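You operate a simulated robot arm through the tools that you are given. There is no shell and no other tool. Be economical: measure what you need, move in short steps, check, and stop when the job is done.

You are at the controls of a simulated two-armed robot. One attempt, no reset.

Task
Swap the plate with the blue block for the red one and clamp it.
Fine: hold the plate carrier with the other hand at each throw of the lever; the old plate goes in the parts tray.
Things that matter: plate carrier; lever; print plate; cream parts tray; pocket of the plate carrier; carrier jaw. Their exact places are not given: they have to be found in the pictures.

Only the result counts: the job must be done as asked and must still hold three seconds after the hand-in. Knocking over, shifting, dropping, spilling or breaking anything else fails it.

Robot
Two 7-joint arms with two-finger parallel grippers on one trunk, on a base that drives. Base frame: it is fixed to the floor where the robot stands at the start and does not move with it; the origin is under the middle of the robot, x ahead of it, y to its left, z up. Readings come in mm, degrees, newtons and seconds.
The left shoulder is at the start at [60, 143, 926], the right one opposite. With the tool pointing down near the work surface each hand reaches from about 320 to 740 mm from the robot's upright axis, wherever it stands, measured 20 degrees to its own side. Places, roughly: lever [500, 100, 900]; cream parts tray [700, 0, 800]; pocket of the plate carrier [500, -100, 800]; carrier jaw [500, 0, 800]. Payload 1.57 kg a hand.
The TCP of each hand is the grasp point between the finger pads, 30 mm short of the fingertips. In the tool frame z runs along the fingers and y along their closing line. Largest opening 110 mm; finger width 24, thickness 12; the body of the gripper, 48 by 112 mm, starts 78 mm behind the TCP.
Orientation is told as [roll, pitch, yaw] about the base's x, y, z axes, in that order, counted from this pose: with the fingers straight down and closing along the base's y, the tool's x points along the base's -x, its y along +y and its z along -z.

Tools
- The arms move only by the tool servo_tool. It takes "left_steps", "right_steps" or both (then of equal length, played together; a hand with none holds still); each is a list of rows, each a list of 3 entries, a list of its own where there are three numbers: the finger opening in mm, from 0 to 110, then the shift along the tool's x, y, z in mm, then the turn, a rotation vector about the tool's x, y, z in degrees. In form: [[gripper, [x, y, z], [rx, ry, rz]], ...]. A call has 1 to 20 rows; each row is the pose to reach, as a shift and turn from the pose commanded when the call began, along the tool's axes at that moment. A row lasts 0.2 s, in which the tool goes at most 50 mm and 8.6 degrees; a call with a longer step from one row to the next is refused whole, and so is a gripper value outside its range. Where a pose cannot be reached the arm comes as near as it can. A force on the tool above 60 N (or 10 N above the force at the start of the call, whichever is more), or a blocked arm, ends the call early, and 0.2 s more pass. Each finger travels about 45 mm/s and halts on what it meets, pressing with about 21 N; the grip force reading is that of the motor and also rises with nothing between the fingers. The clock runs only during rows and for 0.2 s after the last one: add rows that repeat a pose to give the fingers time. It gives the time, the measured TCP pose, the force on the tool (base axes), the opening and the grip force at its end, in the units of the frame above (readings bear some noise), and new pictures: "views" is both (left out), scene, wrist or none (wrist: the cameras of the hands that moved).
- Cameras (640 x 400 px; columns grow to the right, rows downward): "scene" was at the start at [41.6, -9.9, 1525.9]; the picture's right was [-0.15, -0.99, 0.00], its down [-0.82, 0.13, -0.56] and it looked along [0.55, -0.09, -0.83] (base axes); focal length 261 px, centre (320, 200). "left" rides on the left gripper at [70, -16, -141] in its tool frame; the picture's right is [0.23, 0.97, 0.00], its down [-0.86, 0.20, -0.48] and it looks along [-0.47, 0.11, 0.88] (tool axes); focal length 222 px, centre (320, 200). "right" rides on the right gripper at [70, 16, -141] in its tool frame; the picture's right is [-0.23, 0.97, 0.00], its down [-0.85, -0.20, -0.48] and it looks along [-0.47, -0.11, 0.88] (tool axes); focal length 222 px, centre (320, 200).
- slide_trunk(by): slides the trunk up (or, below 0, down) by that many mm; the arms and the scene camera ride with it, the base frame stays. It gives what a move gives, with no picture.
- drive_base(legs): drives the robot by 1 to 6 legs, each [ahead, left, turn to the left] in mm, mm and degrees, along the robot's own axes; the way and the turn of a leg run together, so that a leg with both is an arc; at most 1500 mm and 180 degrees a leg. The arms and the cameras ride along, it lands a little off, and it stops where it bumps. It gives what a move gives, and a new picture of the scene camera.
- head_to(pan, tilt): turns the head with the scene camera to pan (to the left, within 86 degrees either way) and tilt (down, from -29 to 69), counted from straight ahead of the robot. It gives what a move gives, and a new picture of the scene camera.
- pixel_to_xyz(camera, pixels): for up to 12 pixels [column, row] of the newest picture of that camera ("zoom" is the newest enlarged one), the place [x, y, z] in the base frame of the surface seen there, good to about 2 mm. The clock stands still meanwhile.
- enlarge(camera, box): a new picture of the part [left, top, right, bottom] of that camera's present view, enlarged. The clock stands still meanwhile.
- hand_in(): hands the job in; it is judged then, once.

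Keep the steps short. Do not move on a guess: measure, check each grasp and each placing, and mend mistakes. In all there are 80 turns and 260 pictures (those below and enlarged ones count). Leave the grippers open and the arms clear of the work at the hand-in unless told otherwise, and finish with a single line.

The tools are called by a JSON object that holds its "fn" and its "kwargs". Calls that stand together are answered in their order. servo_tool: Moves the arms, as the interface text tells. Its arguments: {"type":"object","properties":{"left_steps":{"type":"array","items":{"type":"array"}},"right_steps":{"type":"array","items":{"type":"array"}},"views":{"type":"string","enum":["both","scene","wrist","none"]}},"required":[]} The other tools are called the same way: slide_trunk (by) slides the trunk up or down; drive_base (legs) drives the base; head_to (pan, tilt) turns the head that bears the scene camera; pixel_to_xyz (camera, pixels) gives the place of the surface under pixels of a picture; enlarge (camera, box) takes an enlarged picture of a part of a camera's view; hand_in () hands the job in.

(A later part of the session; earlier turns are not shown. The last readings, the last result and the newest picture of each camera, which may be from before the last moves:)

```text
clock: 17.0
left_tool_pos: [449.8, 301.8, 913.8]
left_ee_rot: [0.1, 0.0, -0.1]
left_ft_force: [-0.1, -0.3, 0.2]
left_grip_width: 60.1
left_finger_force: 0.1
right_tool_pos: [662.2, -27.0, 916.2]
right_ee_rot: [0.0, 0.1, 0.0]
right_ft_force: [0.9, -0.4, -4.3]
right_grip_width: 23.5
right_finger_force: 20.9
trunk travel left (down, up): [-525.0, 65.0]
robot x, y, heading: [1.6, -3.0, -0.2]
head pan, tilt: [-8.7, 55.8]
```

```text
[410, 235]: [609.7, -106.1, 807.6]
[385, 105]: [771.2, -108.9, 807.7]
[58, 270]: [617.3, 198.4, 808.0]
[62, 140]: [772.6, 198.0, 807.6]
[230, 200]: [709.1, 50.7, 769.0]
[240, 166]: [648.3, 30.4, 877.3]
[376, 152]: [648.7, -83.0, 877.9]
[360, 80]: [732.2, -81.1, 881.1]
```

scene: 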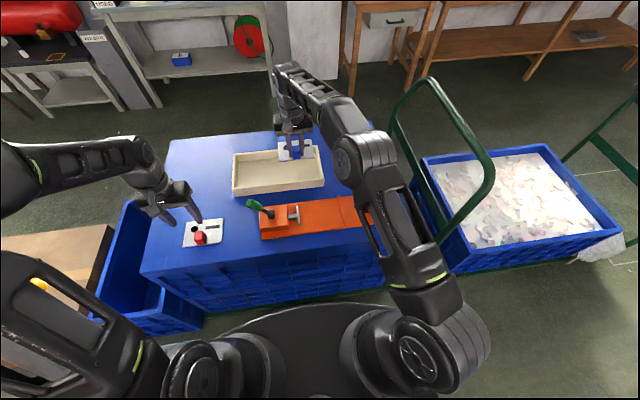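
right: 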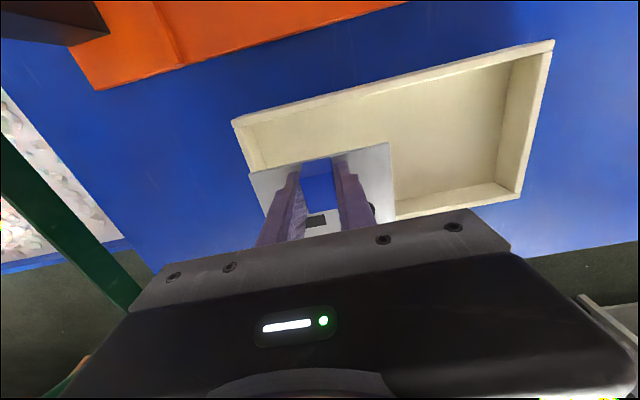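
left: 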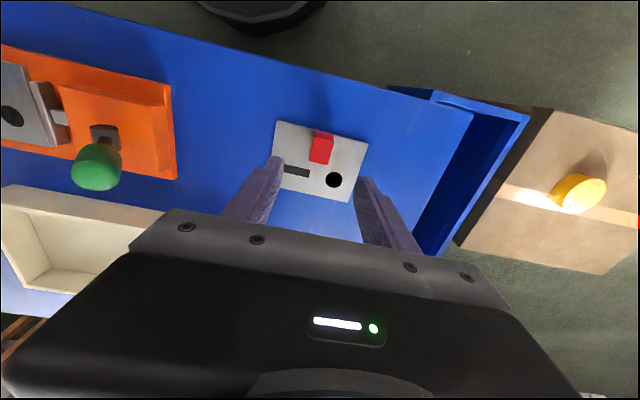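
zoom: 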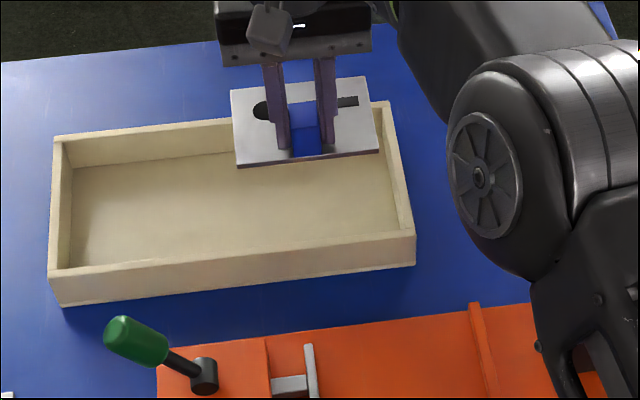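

The plate lies inside the rim with over 15 mm margin. I'll lower it to the floor, about 106 mm.

{"fn": "servo_tool", "kwargs": {"right_steps": [[10, [0, 0, 35], [0, 0, 0]], [10, [0, 0, 70], [0, 0, 0]], [10, [0, 0, 92], [0, 0, 0]], [10, [0, 0, 99], [0, 0, 0]], [10, [0, 0, 103], [0, 0, 0]], [10, [0, 0, 106], [0, 0, 0]], [10, [0, 0, 106], [0, 0, 0]]]}}

{"fn": "enlarge", "kwargs": {"camera": "scene", "box": [220, 120, 380, 220]}}

```text
clock: 18.6
left_tool_pos: [449.7, 300.1, 914.4]
left_ee_rot: [0.0, -0.1, 0.1]
left_ft_force: [-0.3, 0.3, 0.2]
left_grip_width: 60.1
left_finger_force: 0.0
right_tool_pos: [662.0, -28.0, 811.1]
right_ee_rot: [-0.1, 0.0, 0.0]
right_ft_force: [0.2, 0.0, -3.5]
right_grip_width: 23.9
right_finger_force: 20.8
trunk travel left (down, up): [-525.0, 65.0]
robot x, y, heading: [1.6, -0.3, 0.1]
head pan, tilt: [-8.7, 55.8]
```

scene: 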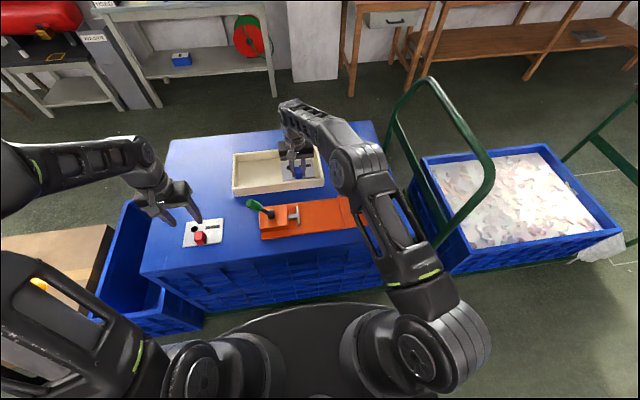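
right: 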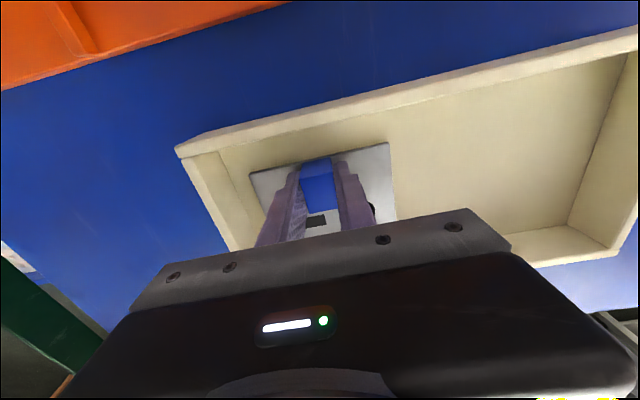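

```text
4.00 times, centred on (300, 170) of scene
```

zoom: 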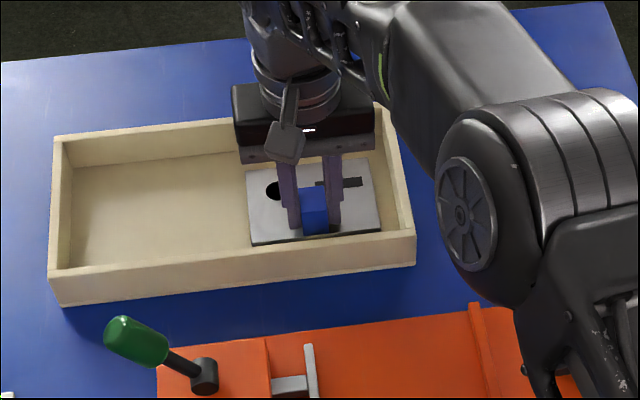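

It's not yet resting, since the weight still shows in the force. I'll lower it 3 mm more in small steps.

{"fn": "servo_tool", "kwargs": {"right_steps": [[10, [0, 0, 1], [0, 0, 0]], [10, [0, 0, 2], [0, 0, 0]], [10, [0, 0, 3], [0, 0, 0]], [10, [0, 0, 3], [0, 0, 0]]], "views": "wrist"}}

{"fn": "pixel_to_xyz", "kwargs": {"camera": "right", "pixels": [[255, 175], [385, 150], [385, 200], [415, 180], [400, 150]]}}

```text
clock: 19.6
left_tool_pos: [449.3, 300.9, 915.7]
left_ee_rot: [0.0, -0.2, 0.0]
left_ft_force: [-0.8, 0.1, -0.6]
left_grip_width: 60.0
left_finger_force: 0.1
right_tool_pos: [661.9, -26.7, 809.6]
right_ee_rot: [0.1, -0.2, 0.0]
right_ft_force: [2.6, -0.4, 13.4]
right_grip_width: 23.7
right_finger_force: 21.1
trunk travel left (down, up): [-525.0, 65.0]
robot x, y, heading: [-0.2, 1.2, 0.1]
head pan, tilt: [-8.7, 55.8]
```

right: 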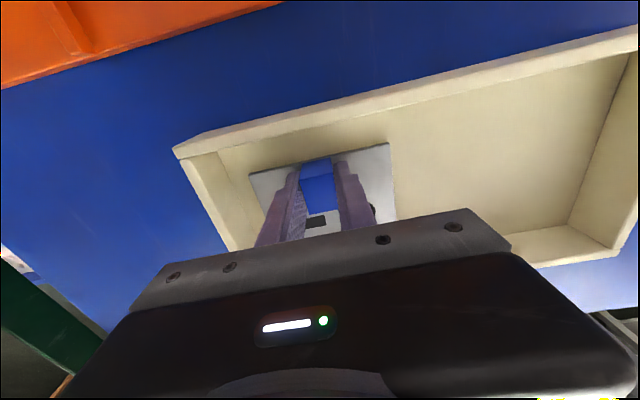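

```text
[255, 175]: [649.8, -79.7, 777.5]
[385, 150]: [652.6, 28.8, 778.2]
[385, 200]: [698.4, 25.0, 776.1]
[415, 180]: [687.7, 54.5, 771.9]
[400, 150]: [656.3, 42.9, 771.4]
```

It's resting (13 N up). I'll release, rise, and go back toward the handle, staying high.

{"fn": "servo_tool", "kwargs": {"right_steps": [[30, [0, 0, -1], [0, 0, 0]], [50, [0, 0, -1], [0, 0, 0]], [60, [0, 0, -1], [0, 0, 0]], [60, [0, 0, -30], [0, 0, 0]], [60, [0, 0, -75], [0, 0, 0]], [60, [0, 0, -120], [0, 0, 0]], [60, [0, 0, -165], [0, 0, 0]], [60, [0, 0, -190], [0, 0, 0]]]}}

{"fn": "enlarge", "kwargs": {"camera": "scene", "box": [220, 120, 380, 220]}}

```text
clock: 21.4
left_tool_pos: [447.6, 300.9, 917.0]
left_ee_rot: [0.0, -0.1, 0.0]
left_ft_force: [-1.8, -0.3, 0.8]
left_grip_width: 59.9
left_finger_force: 0.1
right_tool_pos: [637.5, -55.0, 961.6]
right_ee_rot: [0.0, -0.3, 0.0]
right_ft_force: [0.0, -0.6, -0.2]
right_grip_width: 60.3
right_finger_force: 0.1
right hand out of reach, approached as far as the arm can: row 7, 8
trunk travel left (down, up): [-525.0, 65.0]
robot x, y, heading: [-0.9, 3.6, -0.1]
head pan, tilt: [-8.7, 55.8]
```

scene: 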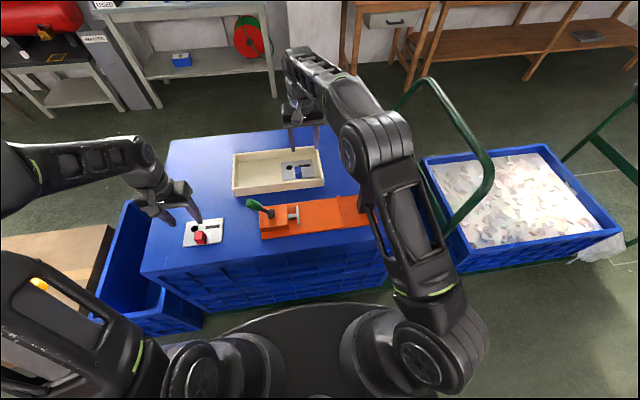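
right: 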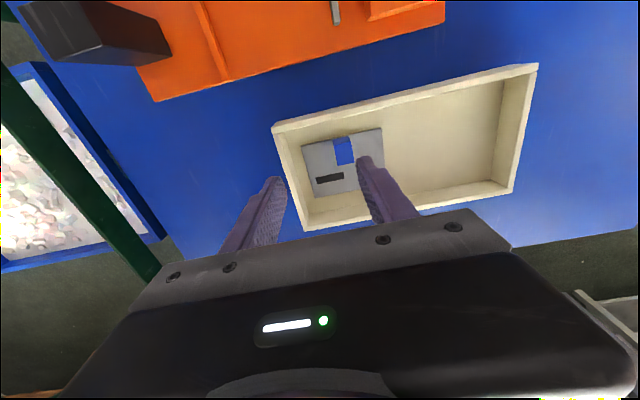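

```text
4.00 times, centred on (300, 170) of scene
```

zoom: 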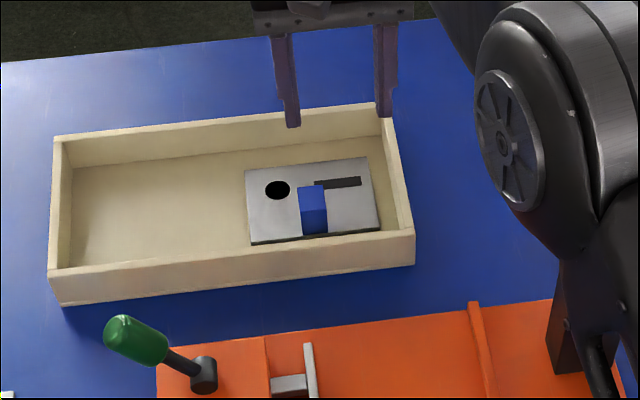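

The blue plate lies flat in the tray. The right hand goes back near the handle and stays high; the left hand lowers over the red block.

{"fn": "servo_tool", "kwargs": {"right_steps": [[80, [25, -34, 0], [0, 0, 0]], [100, [51, -67, 0], [0, 0, 0]], [100, [76, -100, 0], [0, 0, 0]], [100, [101, -134, 0], [0, 0, 0]], [100, [126, -168, 0], [0, 0, 0]], [100, [152, -202, 0], [0, 0, 0]], [100, [177, -235, 0], [0, 0, 0]], [100, [177, -235, 0], [0, 0, 0]]], "left_steps": [[60, [-1, 1, 15], [0, 0, 0]], [60, [-2, 1, 30], [0, 0, 0]], [60, [-3, 1, 45], [0, 0, 0]], [60, [-3, 1, 60], [0, 0, 0]], [60, [-3, 1, 75], [0, 0, 0]], [60, [-3, 1, 75], [0, 0, 0]], [60, [-3, 1, 75], [0, 0, 0]], [60, [-3, 1, 75], [0, 0, 0]]]}}

{"fn": "enlarge", "kwargs": {"camera": "left", "box": [200, 80, 440, 230]}}

```text
clock: 23.2
left_tool_pos: [457.3, 301.7, 838.9]
left_ee_rot: [0.0, 0.0, 0.0]
left_ft_force: [0.0, -0.1, -0.1]
left_grip_width: 60.1
left_finger_force: 0.1
right_tool_pos: [453.9, -286.3, 962.5]
right_ee_rot: [0.0, 0.0, 0.1]
right_ft_force: [1.0, -0.8, -0.1]
right_grip_width: 100.0
right_finger_force: 0.1
trunk travel left (down, up): [-525.0, 65.0]
robot x, y, heading: [-2.4, 2.5, 0.1]
head pan, tilt: [-8.7, 55.8]
```

scene: 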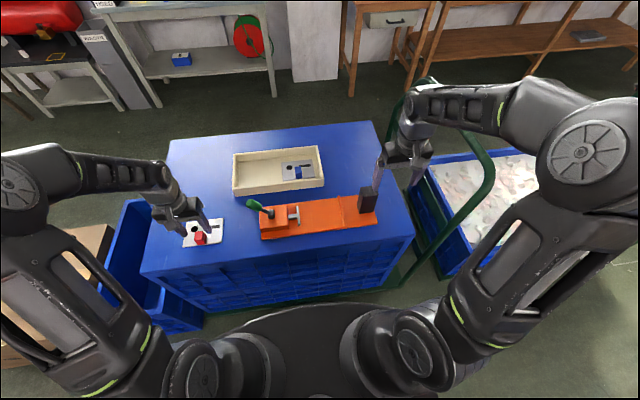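
right: 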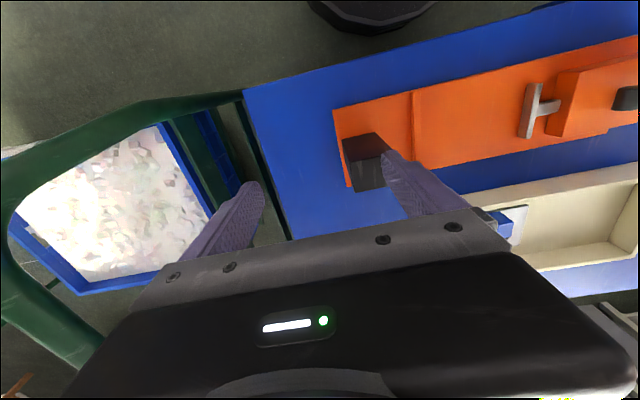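
left: 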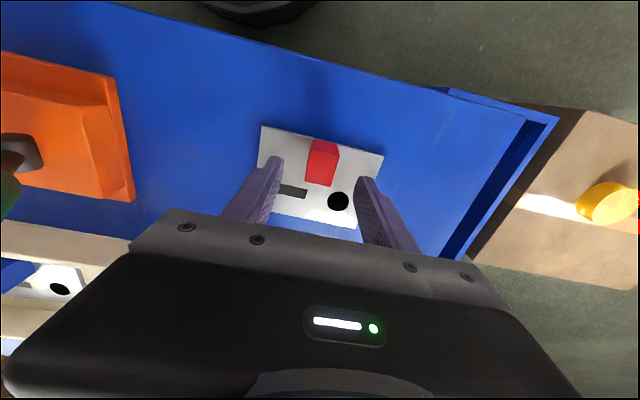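

```text
2.67 times, centred on (320, 155) of left
```

zoom: 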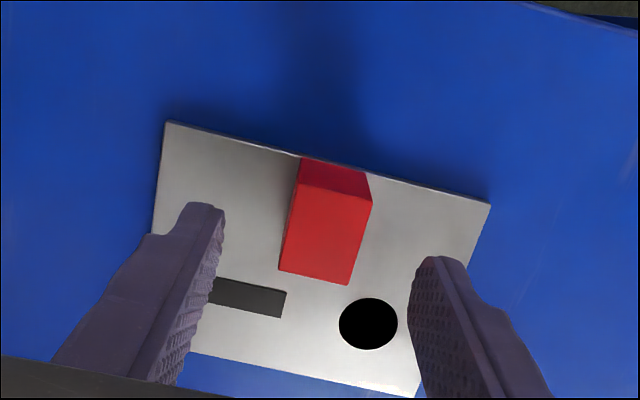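

The left TCP is at (457, 302, 839) and the block centre is (452, 302). I'll shift 4 mm, go down 36 mm and close.

{"fn": "servo_tool", "kwargs": {"left_steps": [[60, [4, 0.5, 18], [0, 0, 0]], [60, [4, 0.5, 35.5], [0, 0, 0]], [60, [4, 0.5, 35.5], [0, 0, 0]], [40, [4, 0.5, 35.5], [0, 0, 0]], [20, [4, 0.5, 35.5], [0, 0, 0]], [12, [4, 0.5, 35.5], [0, 0, 0]], [10, [4, 0.5, 35.5], [0, 0, 0]], [10, [4, 0.5, 35.5], [0, 0, 0]]], "views": "wrist"}}

{"fn": "enlarge", "kwargs": {"camera": "left", "box": [200, 80, 440, 230]}}

```text
clock: 25.0
left_tool_pos: [451.2, 303.4, 803.1]
left_ee_rot: [-0.1, 0.0, 0.0]
left_ft_force: [-0.5, -0.3, 0.8]
left_grip_width: 23.8
left_finger_force: 21.0
right_tool_pos: [453.8, -286.3, 962.0]
right_ee_rot: [0.0, 0.0, 0.0]
right_ft_force: [-0.5, 0.5, -0.2]
right_grip_width: 100.1
right_finger_force: 0.0
trunk travel left (down, up): [-525.0, 65.0]
robot x, y, heading: [0.4, 1.8, -0.0]
head pan, tilt: [-8.7, 55.8]
```

left: 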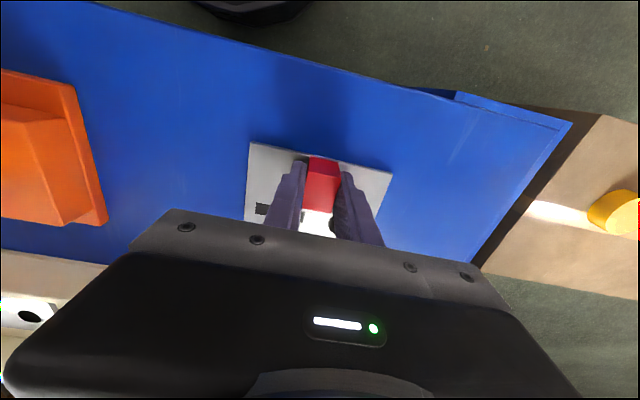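

```text
2.67 times, centred on (320, 155) of left
```

zoom: 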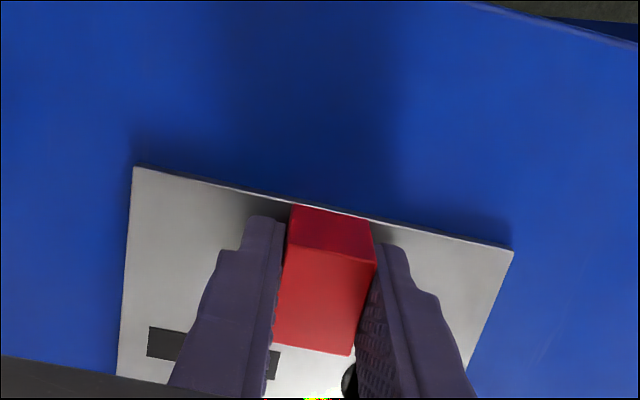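

Gripped at 23.8 mm. I'll lift 175 mm so the plate clears the lever knob.

{"fn": "servo_tool", "kwargs": {"left_steps": [[10, [0, 0, -8], [0, 0, 0]], [10, [0, 0, -25], [0, 0, 0]], [10, [0, 0, -60], [0, 0, 0]], [10, [0, 0, -100], [0, 0, 0]], [10, [0, 0, -140], [0, 0, 0]], [10, [0, 0, -175], [0, 0, 0]], [10, [0, 0, -175], [0, 0, 0]]]}}

{"fn": "enlarge", "kwargs": {"camera": "scene", "box": [130, 150, 290, 250]}}

```text
clock: 26.6
left_tool_pos: [450.8, 302.4, 980.5]
left_ee_rot: [0.0, 0.1, 0.0]
left_ft_force: [-0.8, 0.8, -3.7]
left_grip_width: 23.9
left_finger_force: 21.3
right_tool_pos: [455.1, -286.5, 962.2]
right_ee_rot: [0.0, 0.0, 0.1]
right_ft_force: [1.2, 0.2, 0.6]
right_grip_width: 99.9
right_finger_force: 0.1
trunk travel left (down, up): [-525.0, 65.0]
robot x, y, heading: [0.4, -3.0, -0.1]
head pan, tilt: [-8.7, 55.8]
```

scene: 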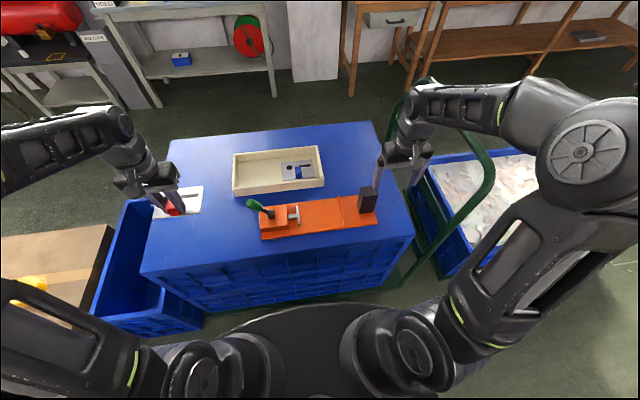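
left: 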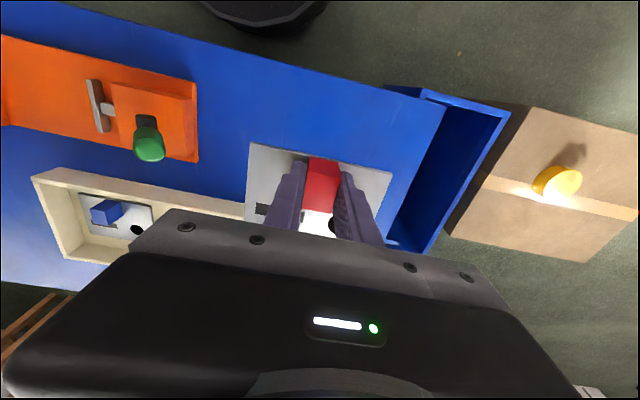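

```text
4.00 times, centred on (210, 200) of scene
```

zoom: 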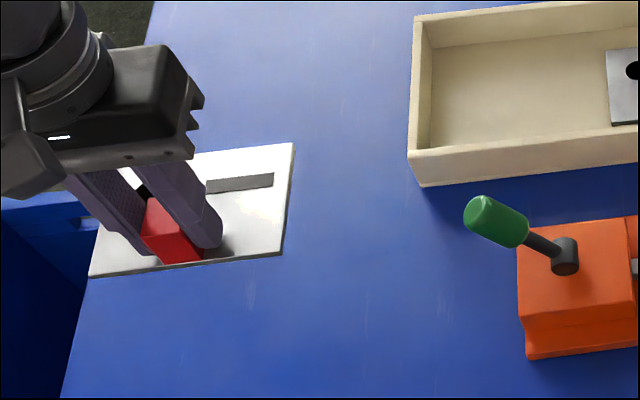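

I'll measure the knob height, the pocket bounds, and the held plate against the TCP.

{"fn": "enlarge", "kwargs": {"camera": "scene", "box": [240, 185, 360, 250]}}

{"fn": "pixel_to_xyz", "kwargs": {"camera": "left", "pixels": [[252, 145], [388, 173], [250, 200], [148, 152], [142, 130], [380, 200], [307, 165], [337, 168]]}}

```text
5.33 times, centred on (300, 218) of scene
```

zoom: 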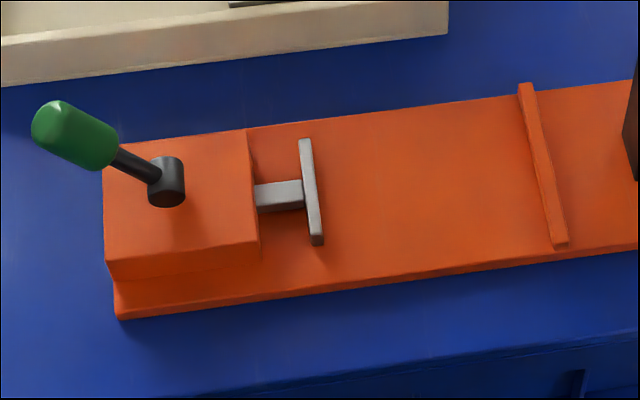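

```text
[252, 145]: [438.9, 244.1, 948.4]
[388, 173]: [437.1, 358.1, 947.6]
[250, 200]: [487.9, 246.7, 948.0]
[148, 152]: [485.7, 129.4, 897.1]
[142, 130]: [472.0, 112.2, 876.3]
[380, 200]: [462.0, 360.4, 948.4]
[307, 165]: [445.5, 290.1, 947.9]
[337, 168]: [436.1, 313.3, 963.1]
```

{"fn": "pixel_to_xyz", "kwargs": {"camera": "zoom", "pixels": [[525, 90], [553, 242], [519, 95], [546, 235], [532, 150], [535, 170], [305, 145], [320, 240], [318, 190], [420, 180], [50, 110], [95, 150]]}}

```text
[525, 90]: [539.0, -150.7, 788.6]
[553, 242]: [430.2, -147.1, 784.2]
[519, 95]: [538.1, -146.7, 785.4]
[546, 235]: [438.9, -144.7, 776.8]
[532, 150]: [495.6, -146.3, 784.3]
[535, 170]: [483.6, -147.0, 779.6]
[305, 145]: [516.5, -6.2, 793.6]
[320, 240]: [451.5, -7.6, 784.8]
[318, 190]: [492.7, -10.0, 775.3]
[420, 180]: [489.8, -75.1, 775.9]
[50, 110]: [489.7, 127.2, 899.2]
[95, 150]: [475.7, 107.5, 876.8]
```

The plate bottom at z≈942 clears the knob at 903. I'll carry it across toward (454, −85), staying high.

{"fn": "servo_tool", "kwargs": {"left_steps": [[10, [0, -30, 0], [0, 0, 0]], [10, [-1, -70, 0], [0, 0, 0]], [10, [-1, -110, 0], [0, 0, 0]], [10, [-1, -150, 0], [0, 0, 0]], [10, [-2, -190, 0], [0, 0, 0]], [10, [-2, -230, 0], [0, 0, 0]], [10, [-3, -270, 0], [0, 0, 0]], [10, [-3, -310, 0], [0, 0, 0]], [10, [-3, -350, 0], [0, 0, 0]], [10, [-3.5, -375, 0], [0, 0, 0]], [10, [-3.5, -388, 0], [0, 0, 0]], [10, [-3.5, -388, 0], [0, 0, 0]]]}}

{"fn": "enlarge", "kwargs": {"camera": "scene", "box": [240, 150, 400, 250]}}

```text
clock: 29.2
left_tool_pos: [454.0, -86.9, 976.0]
left_ee_rot: [0.0, 0.0, -0.1]
left_ft_force: [-0.4, -0.1, -1.7]
left_grip_width: 23.9
left_finger_force: 21.3
right_tool_pos: [453.7, -286.9, 960.9]
right_ee_rot: [-0.1, 0.0, 0.0]
right_ft_force: [-0.4, 0.3, -0.6]
right_grip_width: 100.1
right_finger_force: 0.1
trunk travel left (down, up): [-525.0, 65.0]
robot x, y, heading: [-0.5, 0.0, 0.2]
head pan, tilt: [-8.7, 55.8]
```

scene: 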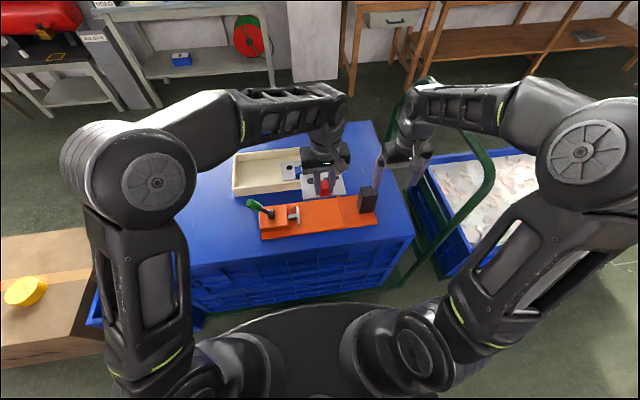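
left: 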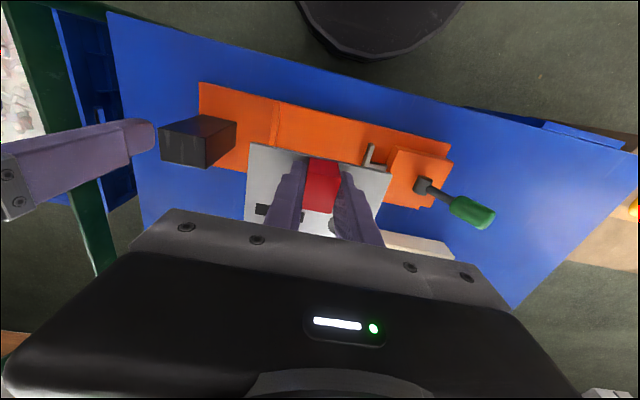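

```text
4.00 times, centred on (320, 200) of scene
```

zoom: 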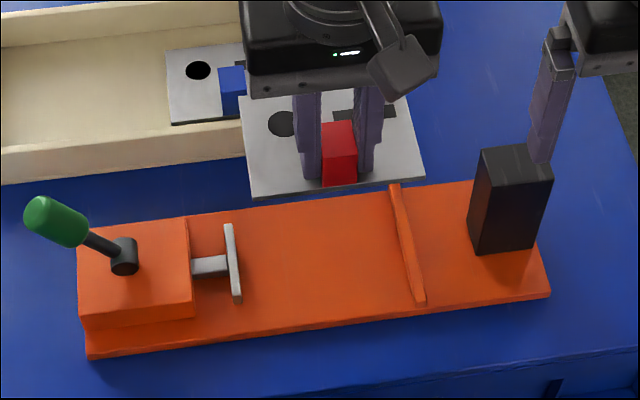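

In place above the pocket. I'll lower 140 mm and then recheck.

{"fn": "servo_tool", "kwargs": {"left_steps": [[10, [0, 0, 35], [0, 0, 0]], [10, [0, 1, 70], [0, 0, 0]], [10, [0, 1, 105], [0, 0, 0]], [10, [0, 1, 130], [0, 0, 0]], [10, [0, 1, 140], [0, 0, 0]], [10, [0, 1, 140], [0, 0, 0]]]}}

{"fn": "enlarge", "kwargs": {"camera": "left", "box": [160, 80, 440, 240]}}

{"fn": "enlarge", "kwargs": {"camera": "scene", "box": [270, 190, 366, 250]}}

```text
clock: 30.6
left_tool_pos: [452.6, -85.5, 839.0]
left_ee_rot: [0.0, 0.0, 0.0]
left_ft_force: [0.2, -1.0, -2.7]
left_grip_width: 23.9
left_finger_force: 20.8
right_tool_pos: [455.4, -286.9, 962.8]
right_ee_rot: [0.0, 0.0, 0.1]
right_ft_force: [-0.4, 0.5, -1.1]
right_grip_width: 100.3
right_finger_force: 0.0
trunk travel left (down, up): [-525.0, 65.0]
robot x, y, heading: [-0.4, 1.9, -0.3]
head pan, tilt: [-8.7, 55.8]
```

scene: 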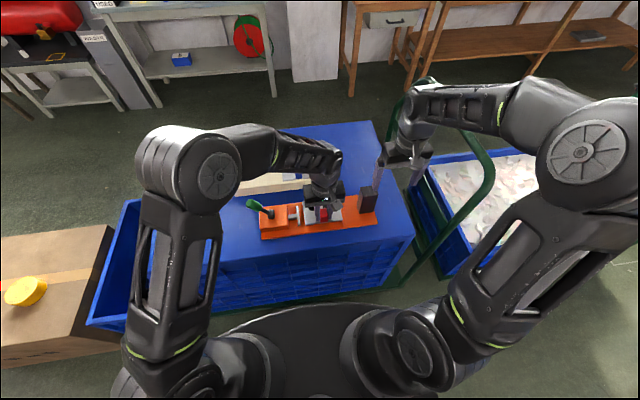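
left: 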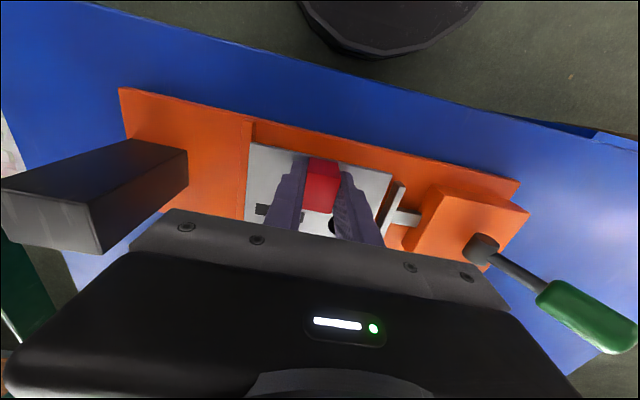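

```text
2.29 times, centred on (300, 160) of left
```

zoom: 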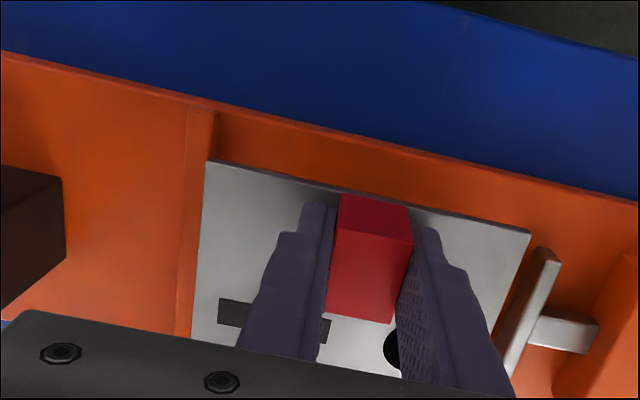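

```text
6.67 times, centred on (318, 220) of scene
```

zoom: 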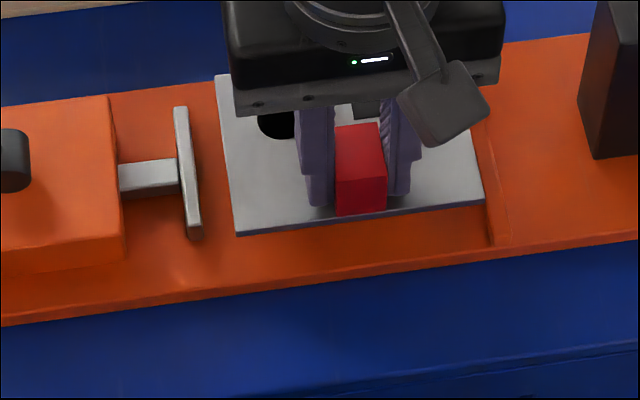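

{"fn": "pixel_to_xyz", "kwargs": {"camera": "left", "pixels": [[251.5, 152], [247, 212], [390, 183], [245, 180], [241, 190], [401, 190]]}}

{"fn": "pixel_to_xyz", "kwargs": {"camera": "zoom", "pixels": [[240, 228], [480, 198], [220, 80], [450, 150], [493, 235], [482, 185], [195, 180]]}}

```text
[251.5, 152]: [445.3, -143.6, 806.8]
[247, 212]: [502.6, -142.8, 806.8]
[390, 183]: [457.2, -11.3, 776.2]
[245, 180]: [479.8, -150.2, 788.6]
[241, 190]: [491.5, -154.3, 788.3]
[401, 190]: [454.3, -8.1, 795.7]
```

```text
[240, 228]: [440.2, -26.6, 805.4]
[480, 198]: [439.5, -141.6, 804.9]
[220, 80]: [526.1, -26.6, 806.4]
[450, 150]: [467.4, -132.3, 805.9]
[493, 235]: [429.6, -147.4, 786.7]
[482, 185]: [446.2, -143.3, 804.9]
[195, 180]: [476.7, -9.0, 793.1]
```

Plate edges are y −143 to −26.6 and x 440–526; the stop face is at −146, so it fits. I'll lower it about 26 mm gently until contact.

{"fn": "servo_tool", "kwargs": {"left_steps": [[10, [-1, 0.5, 10], [0, 0, 0]], [10, [-1, 0.5, 18], [0, 0, 0]], [10, [-1, 0.5, 22], [0, 0, 0]], [10, [-1, 0.5, 24], [0, 0, 0]], [10, [-1, 0.5, 26], [0, 0, 0]], [10, [-1, 0.5, 26], [0, 0, 0]]], "views": "wrist"}}

{"fn": "enlarge", "kwargs": {"camera": "scene", "box": [270, 190, 366, 250]}}

```text
clock: 32.0
left_tool_pos: [454.7, -84.7, 814.0]
left_ee_rot: [-0.1, -0.3, 0.0]
left_ft_force: [-0.9, 5.1, 29.8]
left_grip_width: 23.8
left_finger_force: 21.3
right_tool_pos: [453.0, -286.5, 963.3]
right_ee_rot: [-0.1, 0.0, 0.0]
right_ft_force: [0.8, 0.3, 0.7]
right_grip_width: 99.9
right_finger_force: 0.1
trunk travel left (down, up): [-525.0, 65.0]
robot x, y, heading: [-1.1, 1.7, 0.0]
head pan, tilt: [-8.7, 55.8]
```

left: 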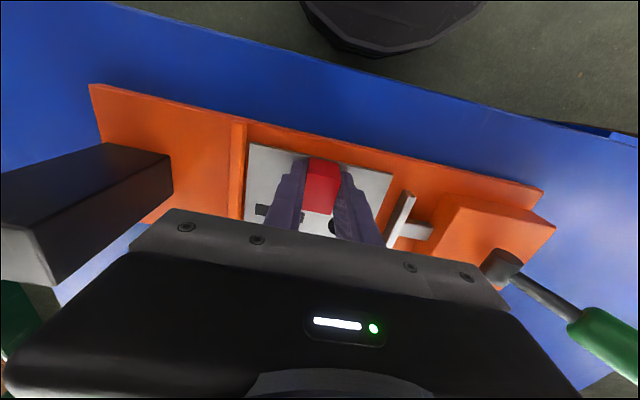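

```text
6.67 times, centred on (318, 220) of scene
```

zoom: 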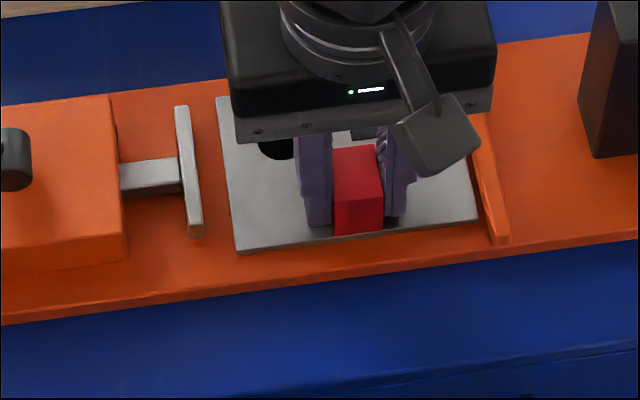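

It's resting with 30 N up. I'll ease the load and slide it about 3.5 mm toward the stop before releasing.

{"fn": "servo_tool", "kwargs": {"left_steps": [[10, [0, 0, -2], [0, 0, 0]], [10, [0, -1.5, -2], [0, 0, 0]], [10, [0, -2.5, -2], [0, 0, 0]], [10, [0, -3.5, -2], [0, 0, 0]], [10, [0, -3.5, -2], [0, 0, 0]]], "views": "none"}}

{"fn": "enlarge", "kwargs": {"camera": "scene", "box": [270, 190, 366, 250]}}

```text
clock: 33.2
left_tool_pos: [454.7, -87.0, 814.1]
left_ee_rot: [0.1, 0.0, 0.0]
left_ft_force: [0.1, 4.0, 8.1]
left_grip_width: 23.5
left_finger_force: 21.5
right_tool_pos: [454.6, -285.9, 963.8]
right_ee_rot: [0.0, -0.1, 0.0]
right_ft_force: [0.4, 0.3, 0.3]
right_grip_width: 99.7
right_finger_force: 0.1
trunk travel left (down, up): [-525.0, 65.0]
robot x, y, heading: [-1.9, -3.6, -0.2]
head pan, tilt: [-8.7, 55.8]
```

```text
6.67 times, centred on (318, 220) of scene
```

zoom: 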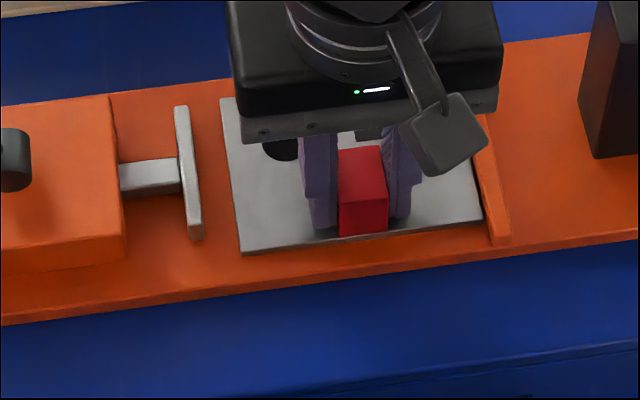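

Nearly flush with the stop. I'll release and rise straight up.

{"fn": "servo_tool", "kwargs": {"left_steps": [[30, [0, 0, -1], [0, 0, 0]], [45, [0, 0, -1], [0, 0, 0]], [55, [0, 0, -1], [0, 0, 0]], [55, [0, 0, -25], [0, 0, 0]], [55, [0, 0, -65], [0, 0, 0]], [70, [0, 0, -105], [0, 0, 0]], [80, [0, 0, -145], [0, 0, 0]], [80, [0, 0, -165], [0, 0, 0]], [80, [0, 0, -165], [0, 0, 0]]]}}

{"fn": "enlarge", "kwargs": {"camera": "scene", "box": [270, 190, 366, 250]}}

```text
clock: 35.2
left_tool_pos: [455.3, -87.3, 979.0]
left_ee_rot: [-0.1, 0.0, 0.0]
left_ft_force: [-0.6, 0.6, 0.3]
left_grip_width: 80.0
left_finger_force: 0.0
right_tool_pos: [455.0, -285.9, 961.7]
right_ee_rot: [0.0, -0.1, 0.1]
right_ft_force: [0.3, -0.4, 0.7]
right_grip_width: 100.0
right_finger_force: 0.1
trunk travel left (down, up): [-525.0, 65.0]
robot x, y, heading: [-0.8, -1.6, -0.1]
head pan, tilt: [-8.7, 55.8]
```

scene: 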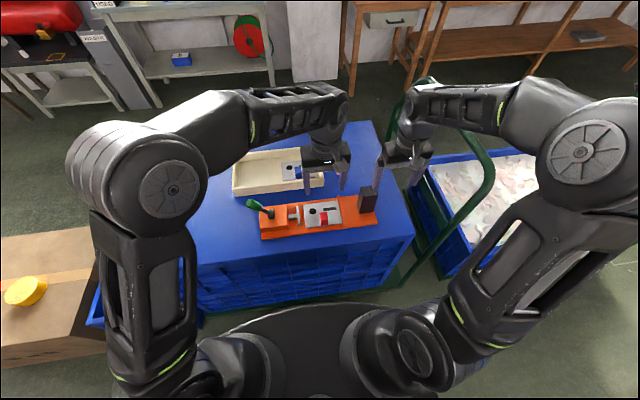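
left: 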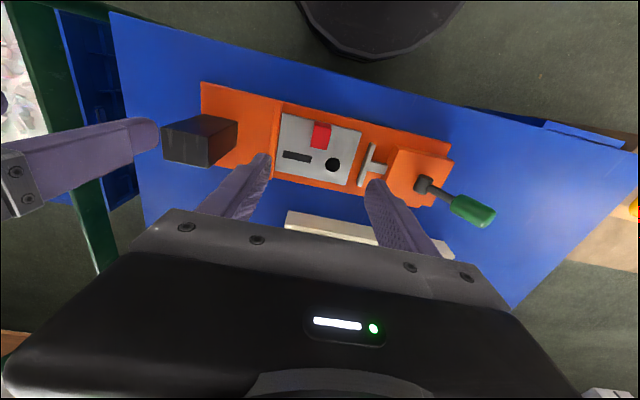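

```text
6.67 times, centred on (318, 220) of scene
```

zoom: 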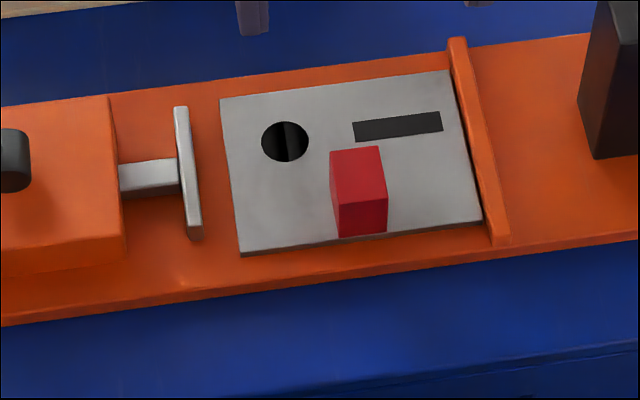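

The red plate is seated squarely. The right hand goes over the handle and down around it; the left hand goes above the lever knob.

{"fn": "servo_tool", "kwargs": {"right_steps": [[110, [-10, 18, 0], [0, 0, 0]], [110, [-20, 36, 0], [0, 0, 0]], [110, [-29, 54, 0], [0, 0, 0]], [110, [-29, 54, 30], [0, 0, 0]], [110, [-29, 54, 65], [0, 0, 0]], [110, [-29, 54, 90], [0, 0, 0]], [110, [-29, 54, 107], [0, 0, 0]], [110, [-29, 54, 107], [0, 0, 0]]], "left_steps": [[80, [-5, 40, 0], [0, 0, 0]], [90, [-10, 80, 0], [0, 0, 0]], [100, [-16, 120, 0], [0, 0, 0]], [100, [-21, 160, 0], [0, 0, 0]], [100, [-27, 195, 0], [0, 0, 0]], [100, [-27, 209, 0], [0, 0, 0]], [100, [-27, 209, 0], [0, 0, 0]], [100, [-27, 209, 0], [0, 0, 0]]]}}

{"fn": "enlarge", "kwargs": {"camera": "left", "box": [160, 80, 480, 240]}}

```text
clock: 37.0
left_tool_pos: [480.4, 123.2, 979.7]
left_ee_rot: [-0.1, 0.1, -0.1]
left_ft_force: [0.5, 0.0, -0.2]
left_grip_width: 99.9
left_finger_force: 0.1
right_tool_pos: [483.5, -233.9, 854.9]
right_ee_rot: [-0.1, 0.0, -0.1]
right_ft_force: [-0.3, 0.6, -0.8]
right_grip_width: 109.9
right_finger_force: 0.0
trunk travel left (down, up): [-525.0, 65.0]
robot x, y, heading: [-2.0, 2.1, -0.2]
head pan, tilt: [-8.7, 55.8]
```

scene: 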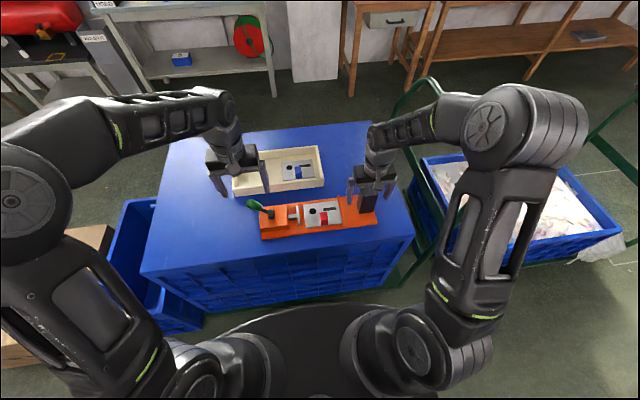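
right: 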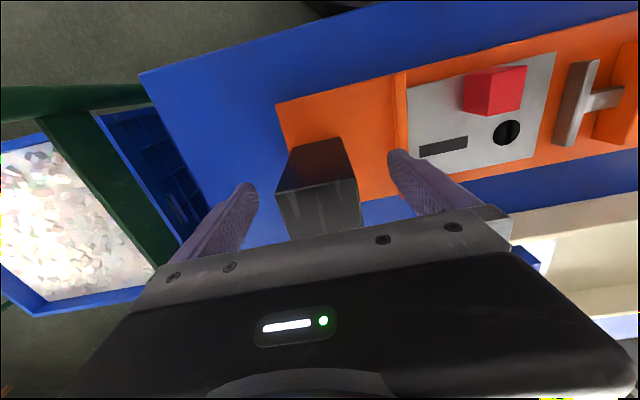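
left: 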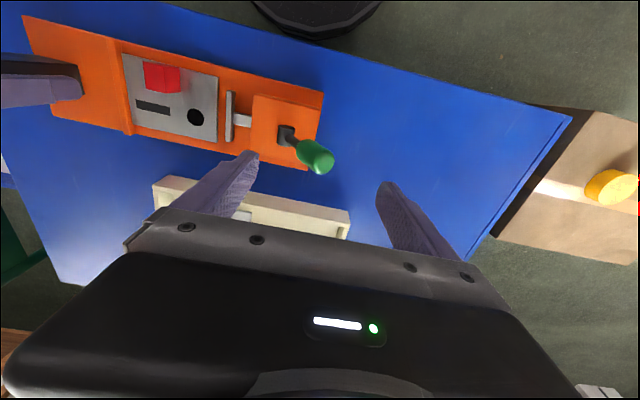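

```text
2.00 times, centred on (320, 160) of left
```

zoom: 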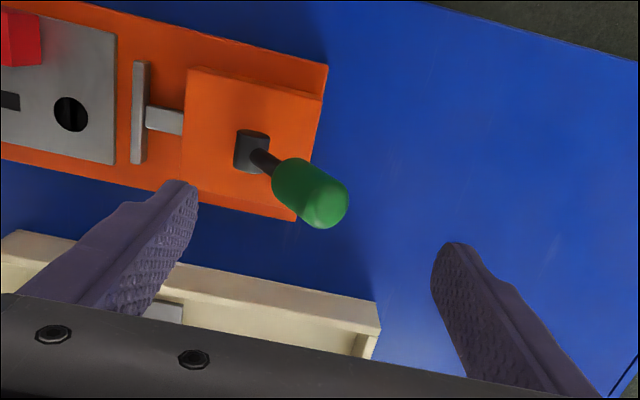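

The right hand grips the handle; the left hand lowers to straddle the knob.

{"fn": "servo_tool", "kwargs": {"right_steps": [[80, [0, 0, 0], [0, 0, 0]], [60, [0, 0, 0], [0, 0, 0]], [45, [0, 0, 0], [0, 0, 0]], [40, [0, 0, 0], [0, 0, 0]], [40, [0, 0, 0], [0, 0, 0]], [40, [0, 0, 0], [0, 0, 0]]], "left_steps": [[100, [0, 0, 30], [0, 0, 0]], [100, [0, 0, 60], [0, 0, 0]], [100, [0, 0, 80], [0, 0, 0]], [100, [0, 0, 92], [0, 0, 0]], [100, [0, 0, 92], [0, 0, 0]], [100, [0, 0, 92], [0, 0, 0]]]}}

{"fn": "enlarge", "kwargs": {"camera": "scene", "box": [220, 160, 380, 260]}}

```text
clock: 38.4
left_tool_pos: [481.9, 120.8, 885.4]
left_ee_rot: [0.0, 0.0, 0.0]
left_ft_force: [0.0, 1.0, -0.7]
left_grip_width: 99.9
left_finger_force: 0.2
right_tool_pos: [483.7, -233.2, 854.8]
right_ee_rot: [0.1, 0.0, 0.0]
right_ft_force: [0.4, 0.8, 0.9]
right_grip_width: 49.9
right_finger_force: 20.9
trunk travel left (down, up): [-525.0, 65.0]
robot x, y, heading: [1.4, 0.8, -0.1]
head pan, tilt: [-8.7, 55.8]
```

scene: 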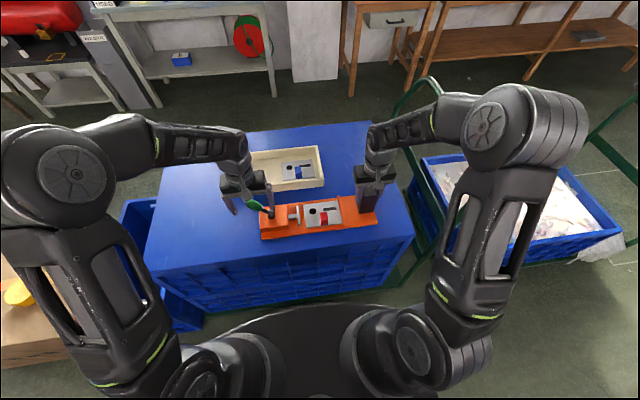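
right: 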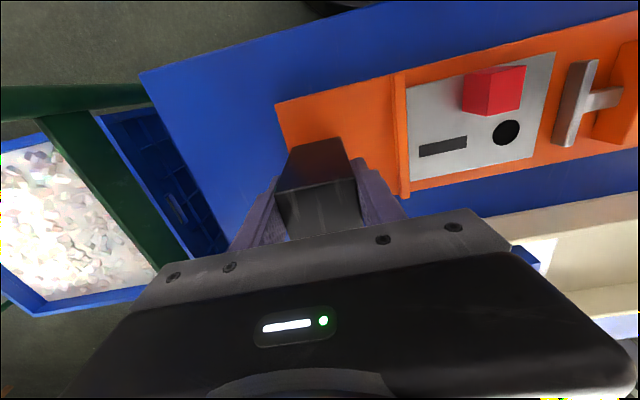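
left: 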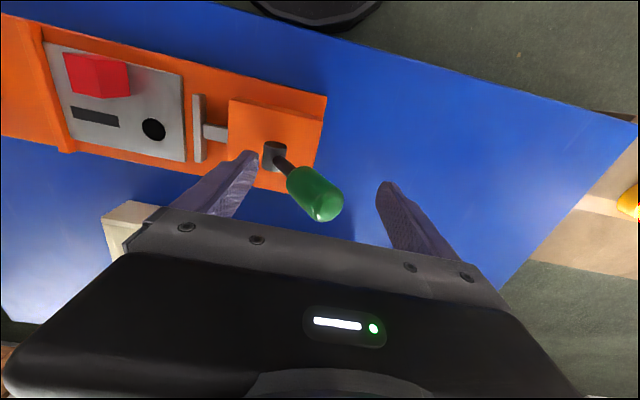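

```text
4.00 times, centred on (300, 210) of scene
```

zoom: 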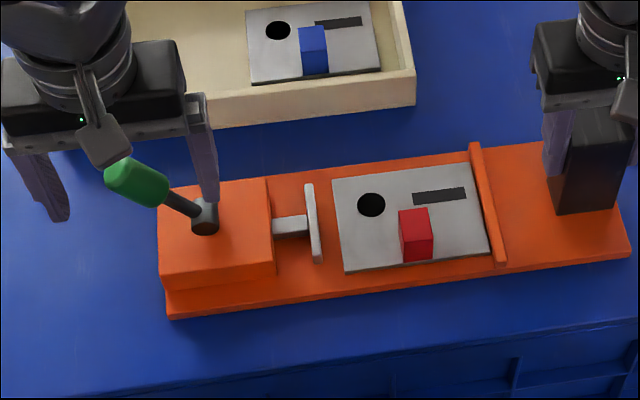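

The handle is gripped again (50 mm, 20.9 N). I'll narrow to 50 and swing the lever toward −y in steps.

{"fn": "servo_tool", "kwargs": {"left_steps": [[80, [0, 0, 0], [0, 0, 0]], [65, [0, 0, -2], [0, 0, 0]], [50, [0, 0, -4], [0, 0, 0]], [50, [0, -10, -6], [0, 0, 0]], [50, [0, -20, -8], [0, 0, 0]], [50, [0, -30, -8], [0, 0, 0]], [50, [0, -40, -8], [0, 0, 0]], [50, [0, -50, -8], [0, 0, 0]], [50, [0, -60, -8], [0, 0, 0]], [50, [0, -70, -8], [0, 0, 0]], [50, [0, -78, -8], [0, 0, 0]], [50, [0, -78, -8], [0, 0, 0]]], "right_steps": [[40, [0, 0, 0], [0, 0, 0]], [40, [0, 0, 0], [0, 0, 0]], [40, [0, 0, 0], [0, 0, 0]], [40, [0, 0, 0], [0, 0, 0]], [40, [0, 0, 0], [0, 0, 0]], [40, [0, 0, 0], [0, 0, 0]], [40, [0, 0, 0], [0, 0, 0]], [40, [0, 0, 0], [0, 0, 0]], [40, [0, 0, 0], [0, 0, 0]], [40, [0, 0, 0], [0, 0, 0]], [40, [0, 0, 0], [0, 0, 0]], [40, [0, 0, 0], [0, 0, 0]]]}}

{"fn": "enlarge", "kwargs": {"camera": "scene", "box": [240, 180, 368, 260]}}

```text
clock: 41.0
left_tool_pos: [481.3, 41.9, 896.9]
left_ee_rot: [0.1, 0.0, 0.1]
left_ft_force: [0.3, 5.8, -1.9]
left_grip_width: 55.7
left_finger_force: 3.3
right_tool_pos: [483.8, -233.2, 853.9]
right_ee_rot: [0.0, 0.0, -0.1]
right_ft_force: [-2.0, -8.9, 2.7]
right_grip_width: 50.1
right_finger_force: 21.5
trunk travel left (down, up): [-525.0, 65.0]
robot x, y, heading: [-1.1, -0.7, -0.0]
head pan, tilt: [-8.7, 55.8]
```

scene: 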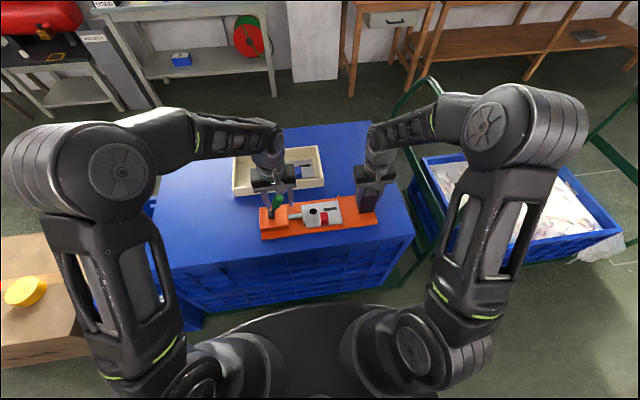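
right: 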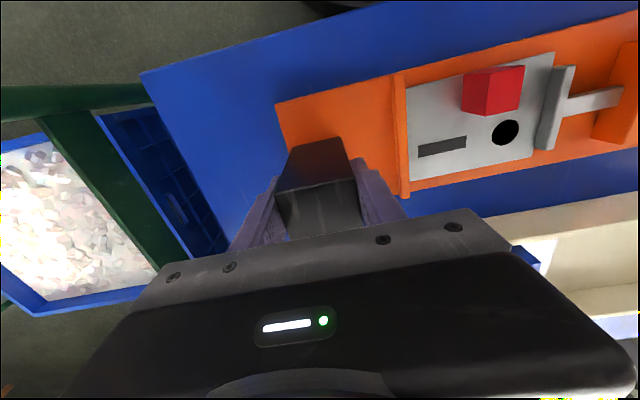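
left: 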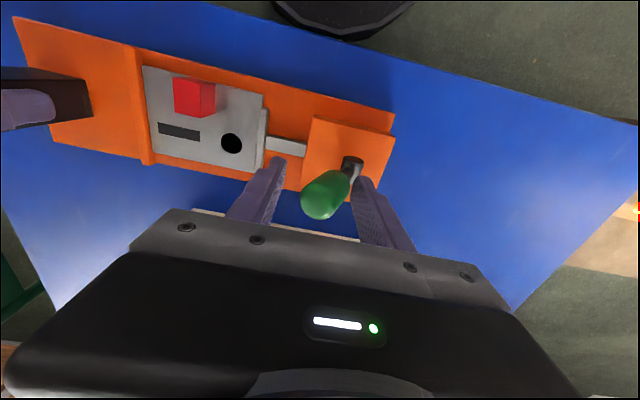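

```text
5.00 times, centred on (304, 220) of scene
```

zoom: 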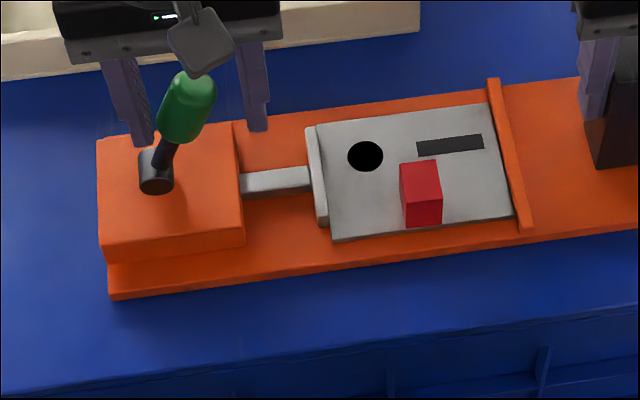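

The jaw has met the plate. I'll push a little further to bring the lever to its end stop as at the start (knob top near y 38).

{"fn": "servo_tool", "kwargs": {"left_steps": [[50, [0, -5, 0], [0, 0, 0]], [50, [0, -10, 2], [0, 0, 0]], [50, [0, -15, 3], [0, 0, 0]], [50, [0, -20, 3], [0, 0, 0]], [50, [0, -20, 3], [0, 0, 0]]], "right_steps": [[40, [0, 0, 0], [0, 0, 0]], [40, [0, 0, 0], [0, 0, 0]], [40, [0, 0, 0], [0, 0, 0]], [40, [0, 0, 0], [0, 0, 0]], [40, [0, 0, 0], [0, 0, 0]]], "views": "wrist"}}

{"fn": "enlarge", "kwargs": {"camera": "scene", "box": [240, 180, 368, 260]}}

```text
clock: 42.2
left_tool_pos: [481.1, 27.7, 893.0]
left_ee_rot: [0.2, 0.0, 0.0]
left_ft_force: [2.2, 30.1, 5.6]
left_grip_width: 76.3
left_finger_force: 15.3
right_tool_pos: [484.6, -235.5, 855.8]
right_ee_rot: [-0.1, 0.0, 0.0]
right_ft_force: [-0.3, -27.8, -0.5]
right_grip_width: 50.0
right_finger_force: 20.7
trunk travel left (down, up): [-525.0, 65.0]
robot x, y, heading: [0.9, -0.3, -0.2]
head pan, tilt: [-8.7, 55.8]
```

right: 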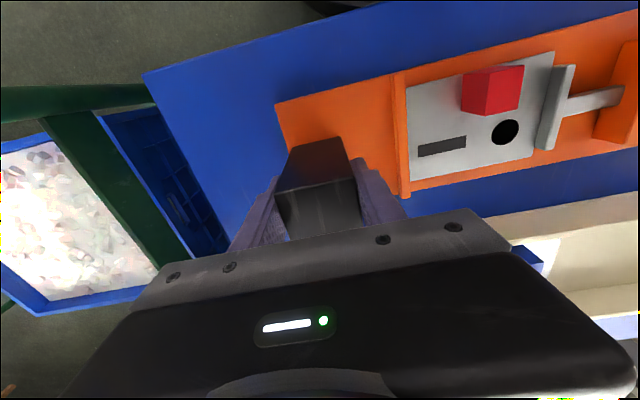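
left: 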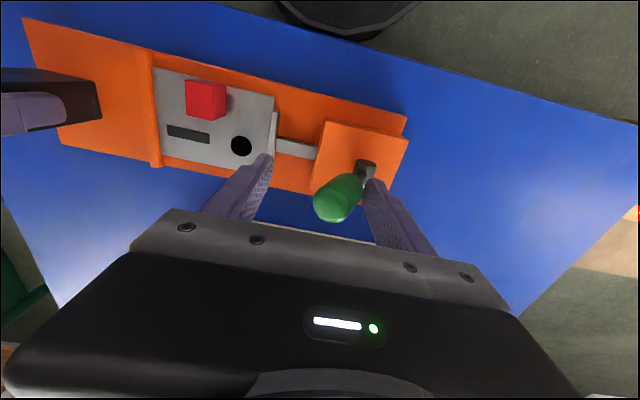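

```text
5.00 times, centred on (304, 220) of scene
```

zoom: 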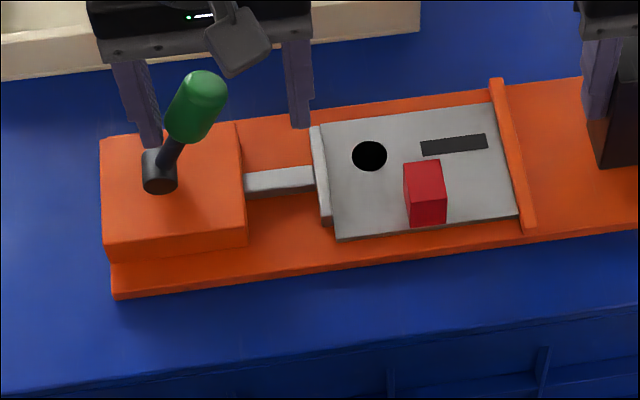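

{"fn": "pixel_to_xyz", "kwargs": {"camera": "zoom", "pixels": [[205, 80], [180, 120], [190, 135], [158, 180], [318, 140], [330, 135], [515, 190], [522, 195]]}}

```text
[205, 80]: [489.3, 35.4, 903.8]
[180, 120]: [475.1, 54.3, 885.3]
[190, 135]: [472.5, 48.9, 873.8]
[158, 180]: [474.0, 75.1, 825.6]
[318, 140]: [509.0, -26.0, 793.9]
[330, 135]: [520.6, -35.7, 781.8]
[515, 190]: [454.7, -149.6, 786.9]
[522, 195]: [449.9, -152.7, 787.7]
```

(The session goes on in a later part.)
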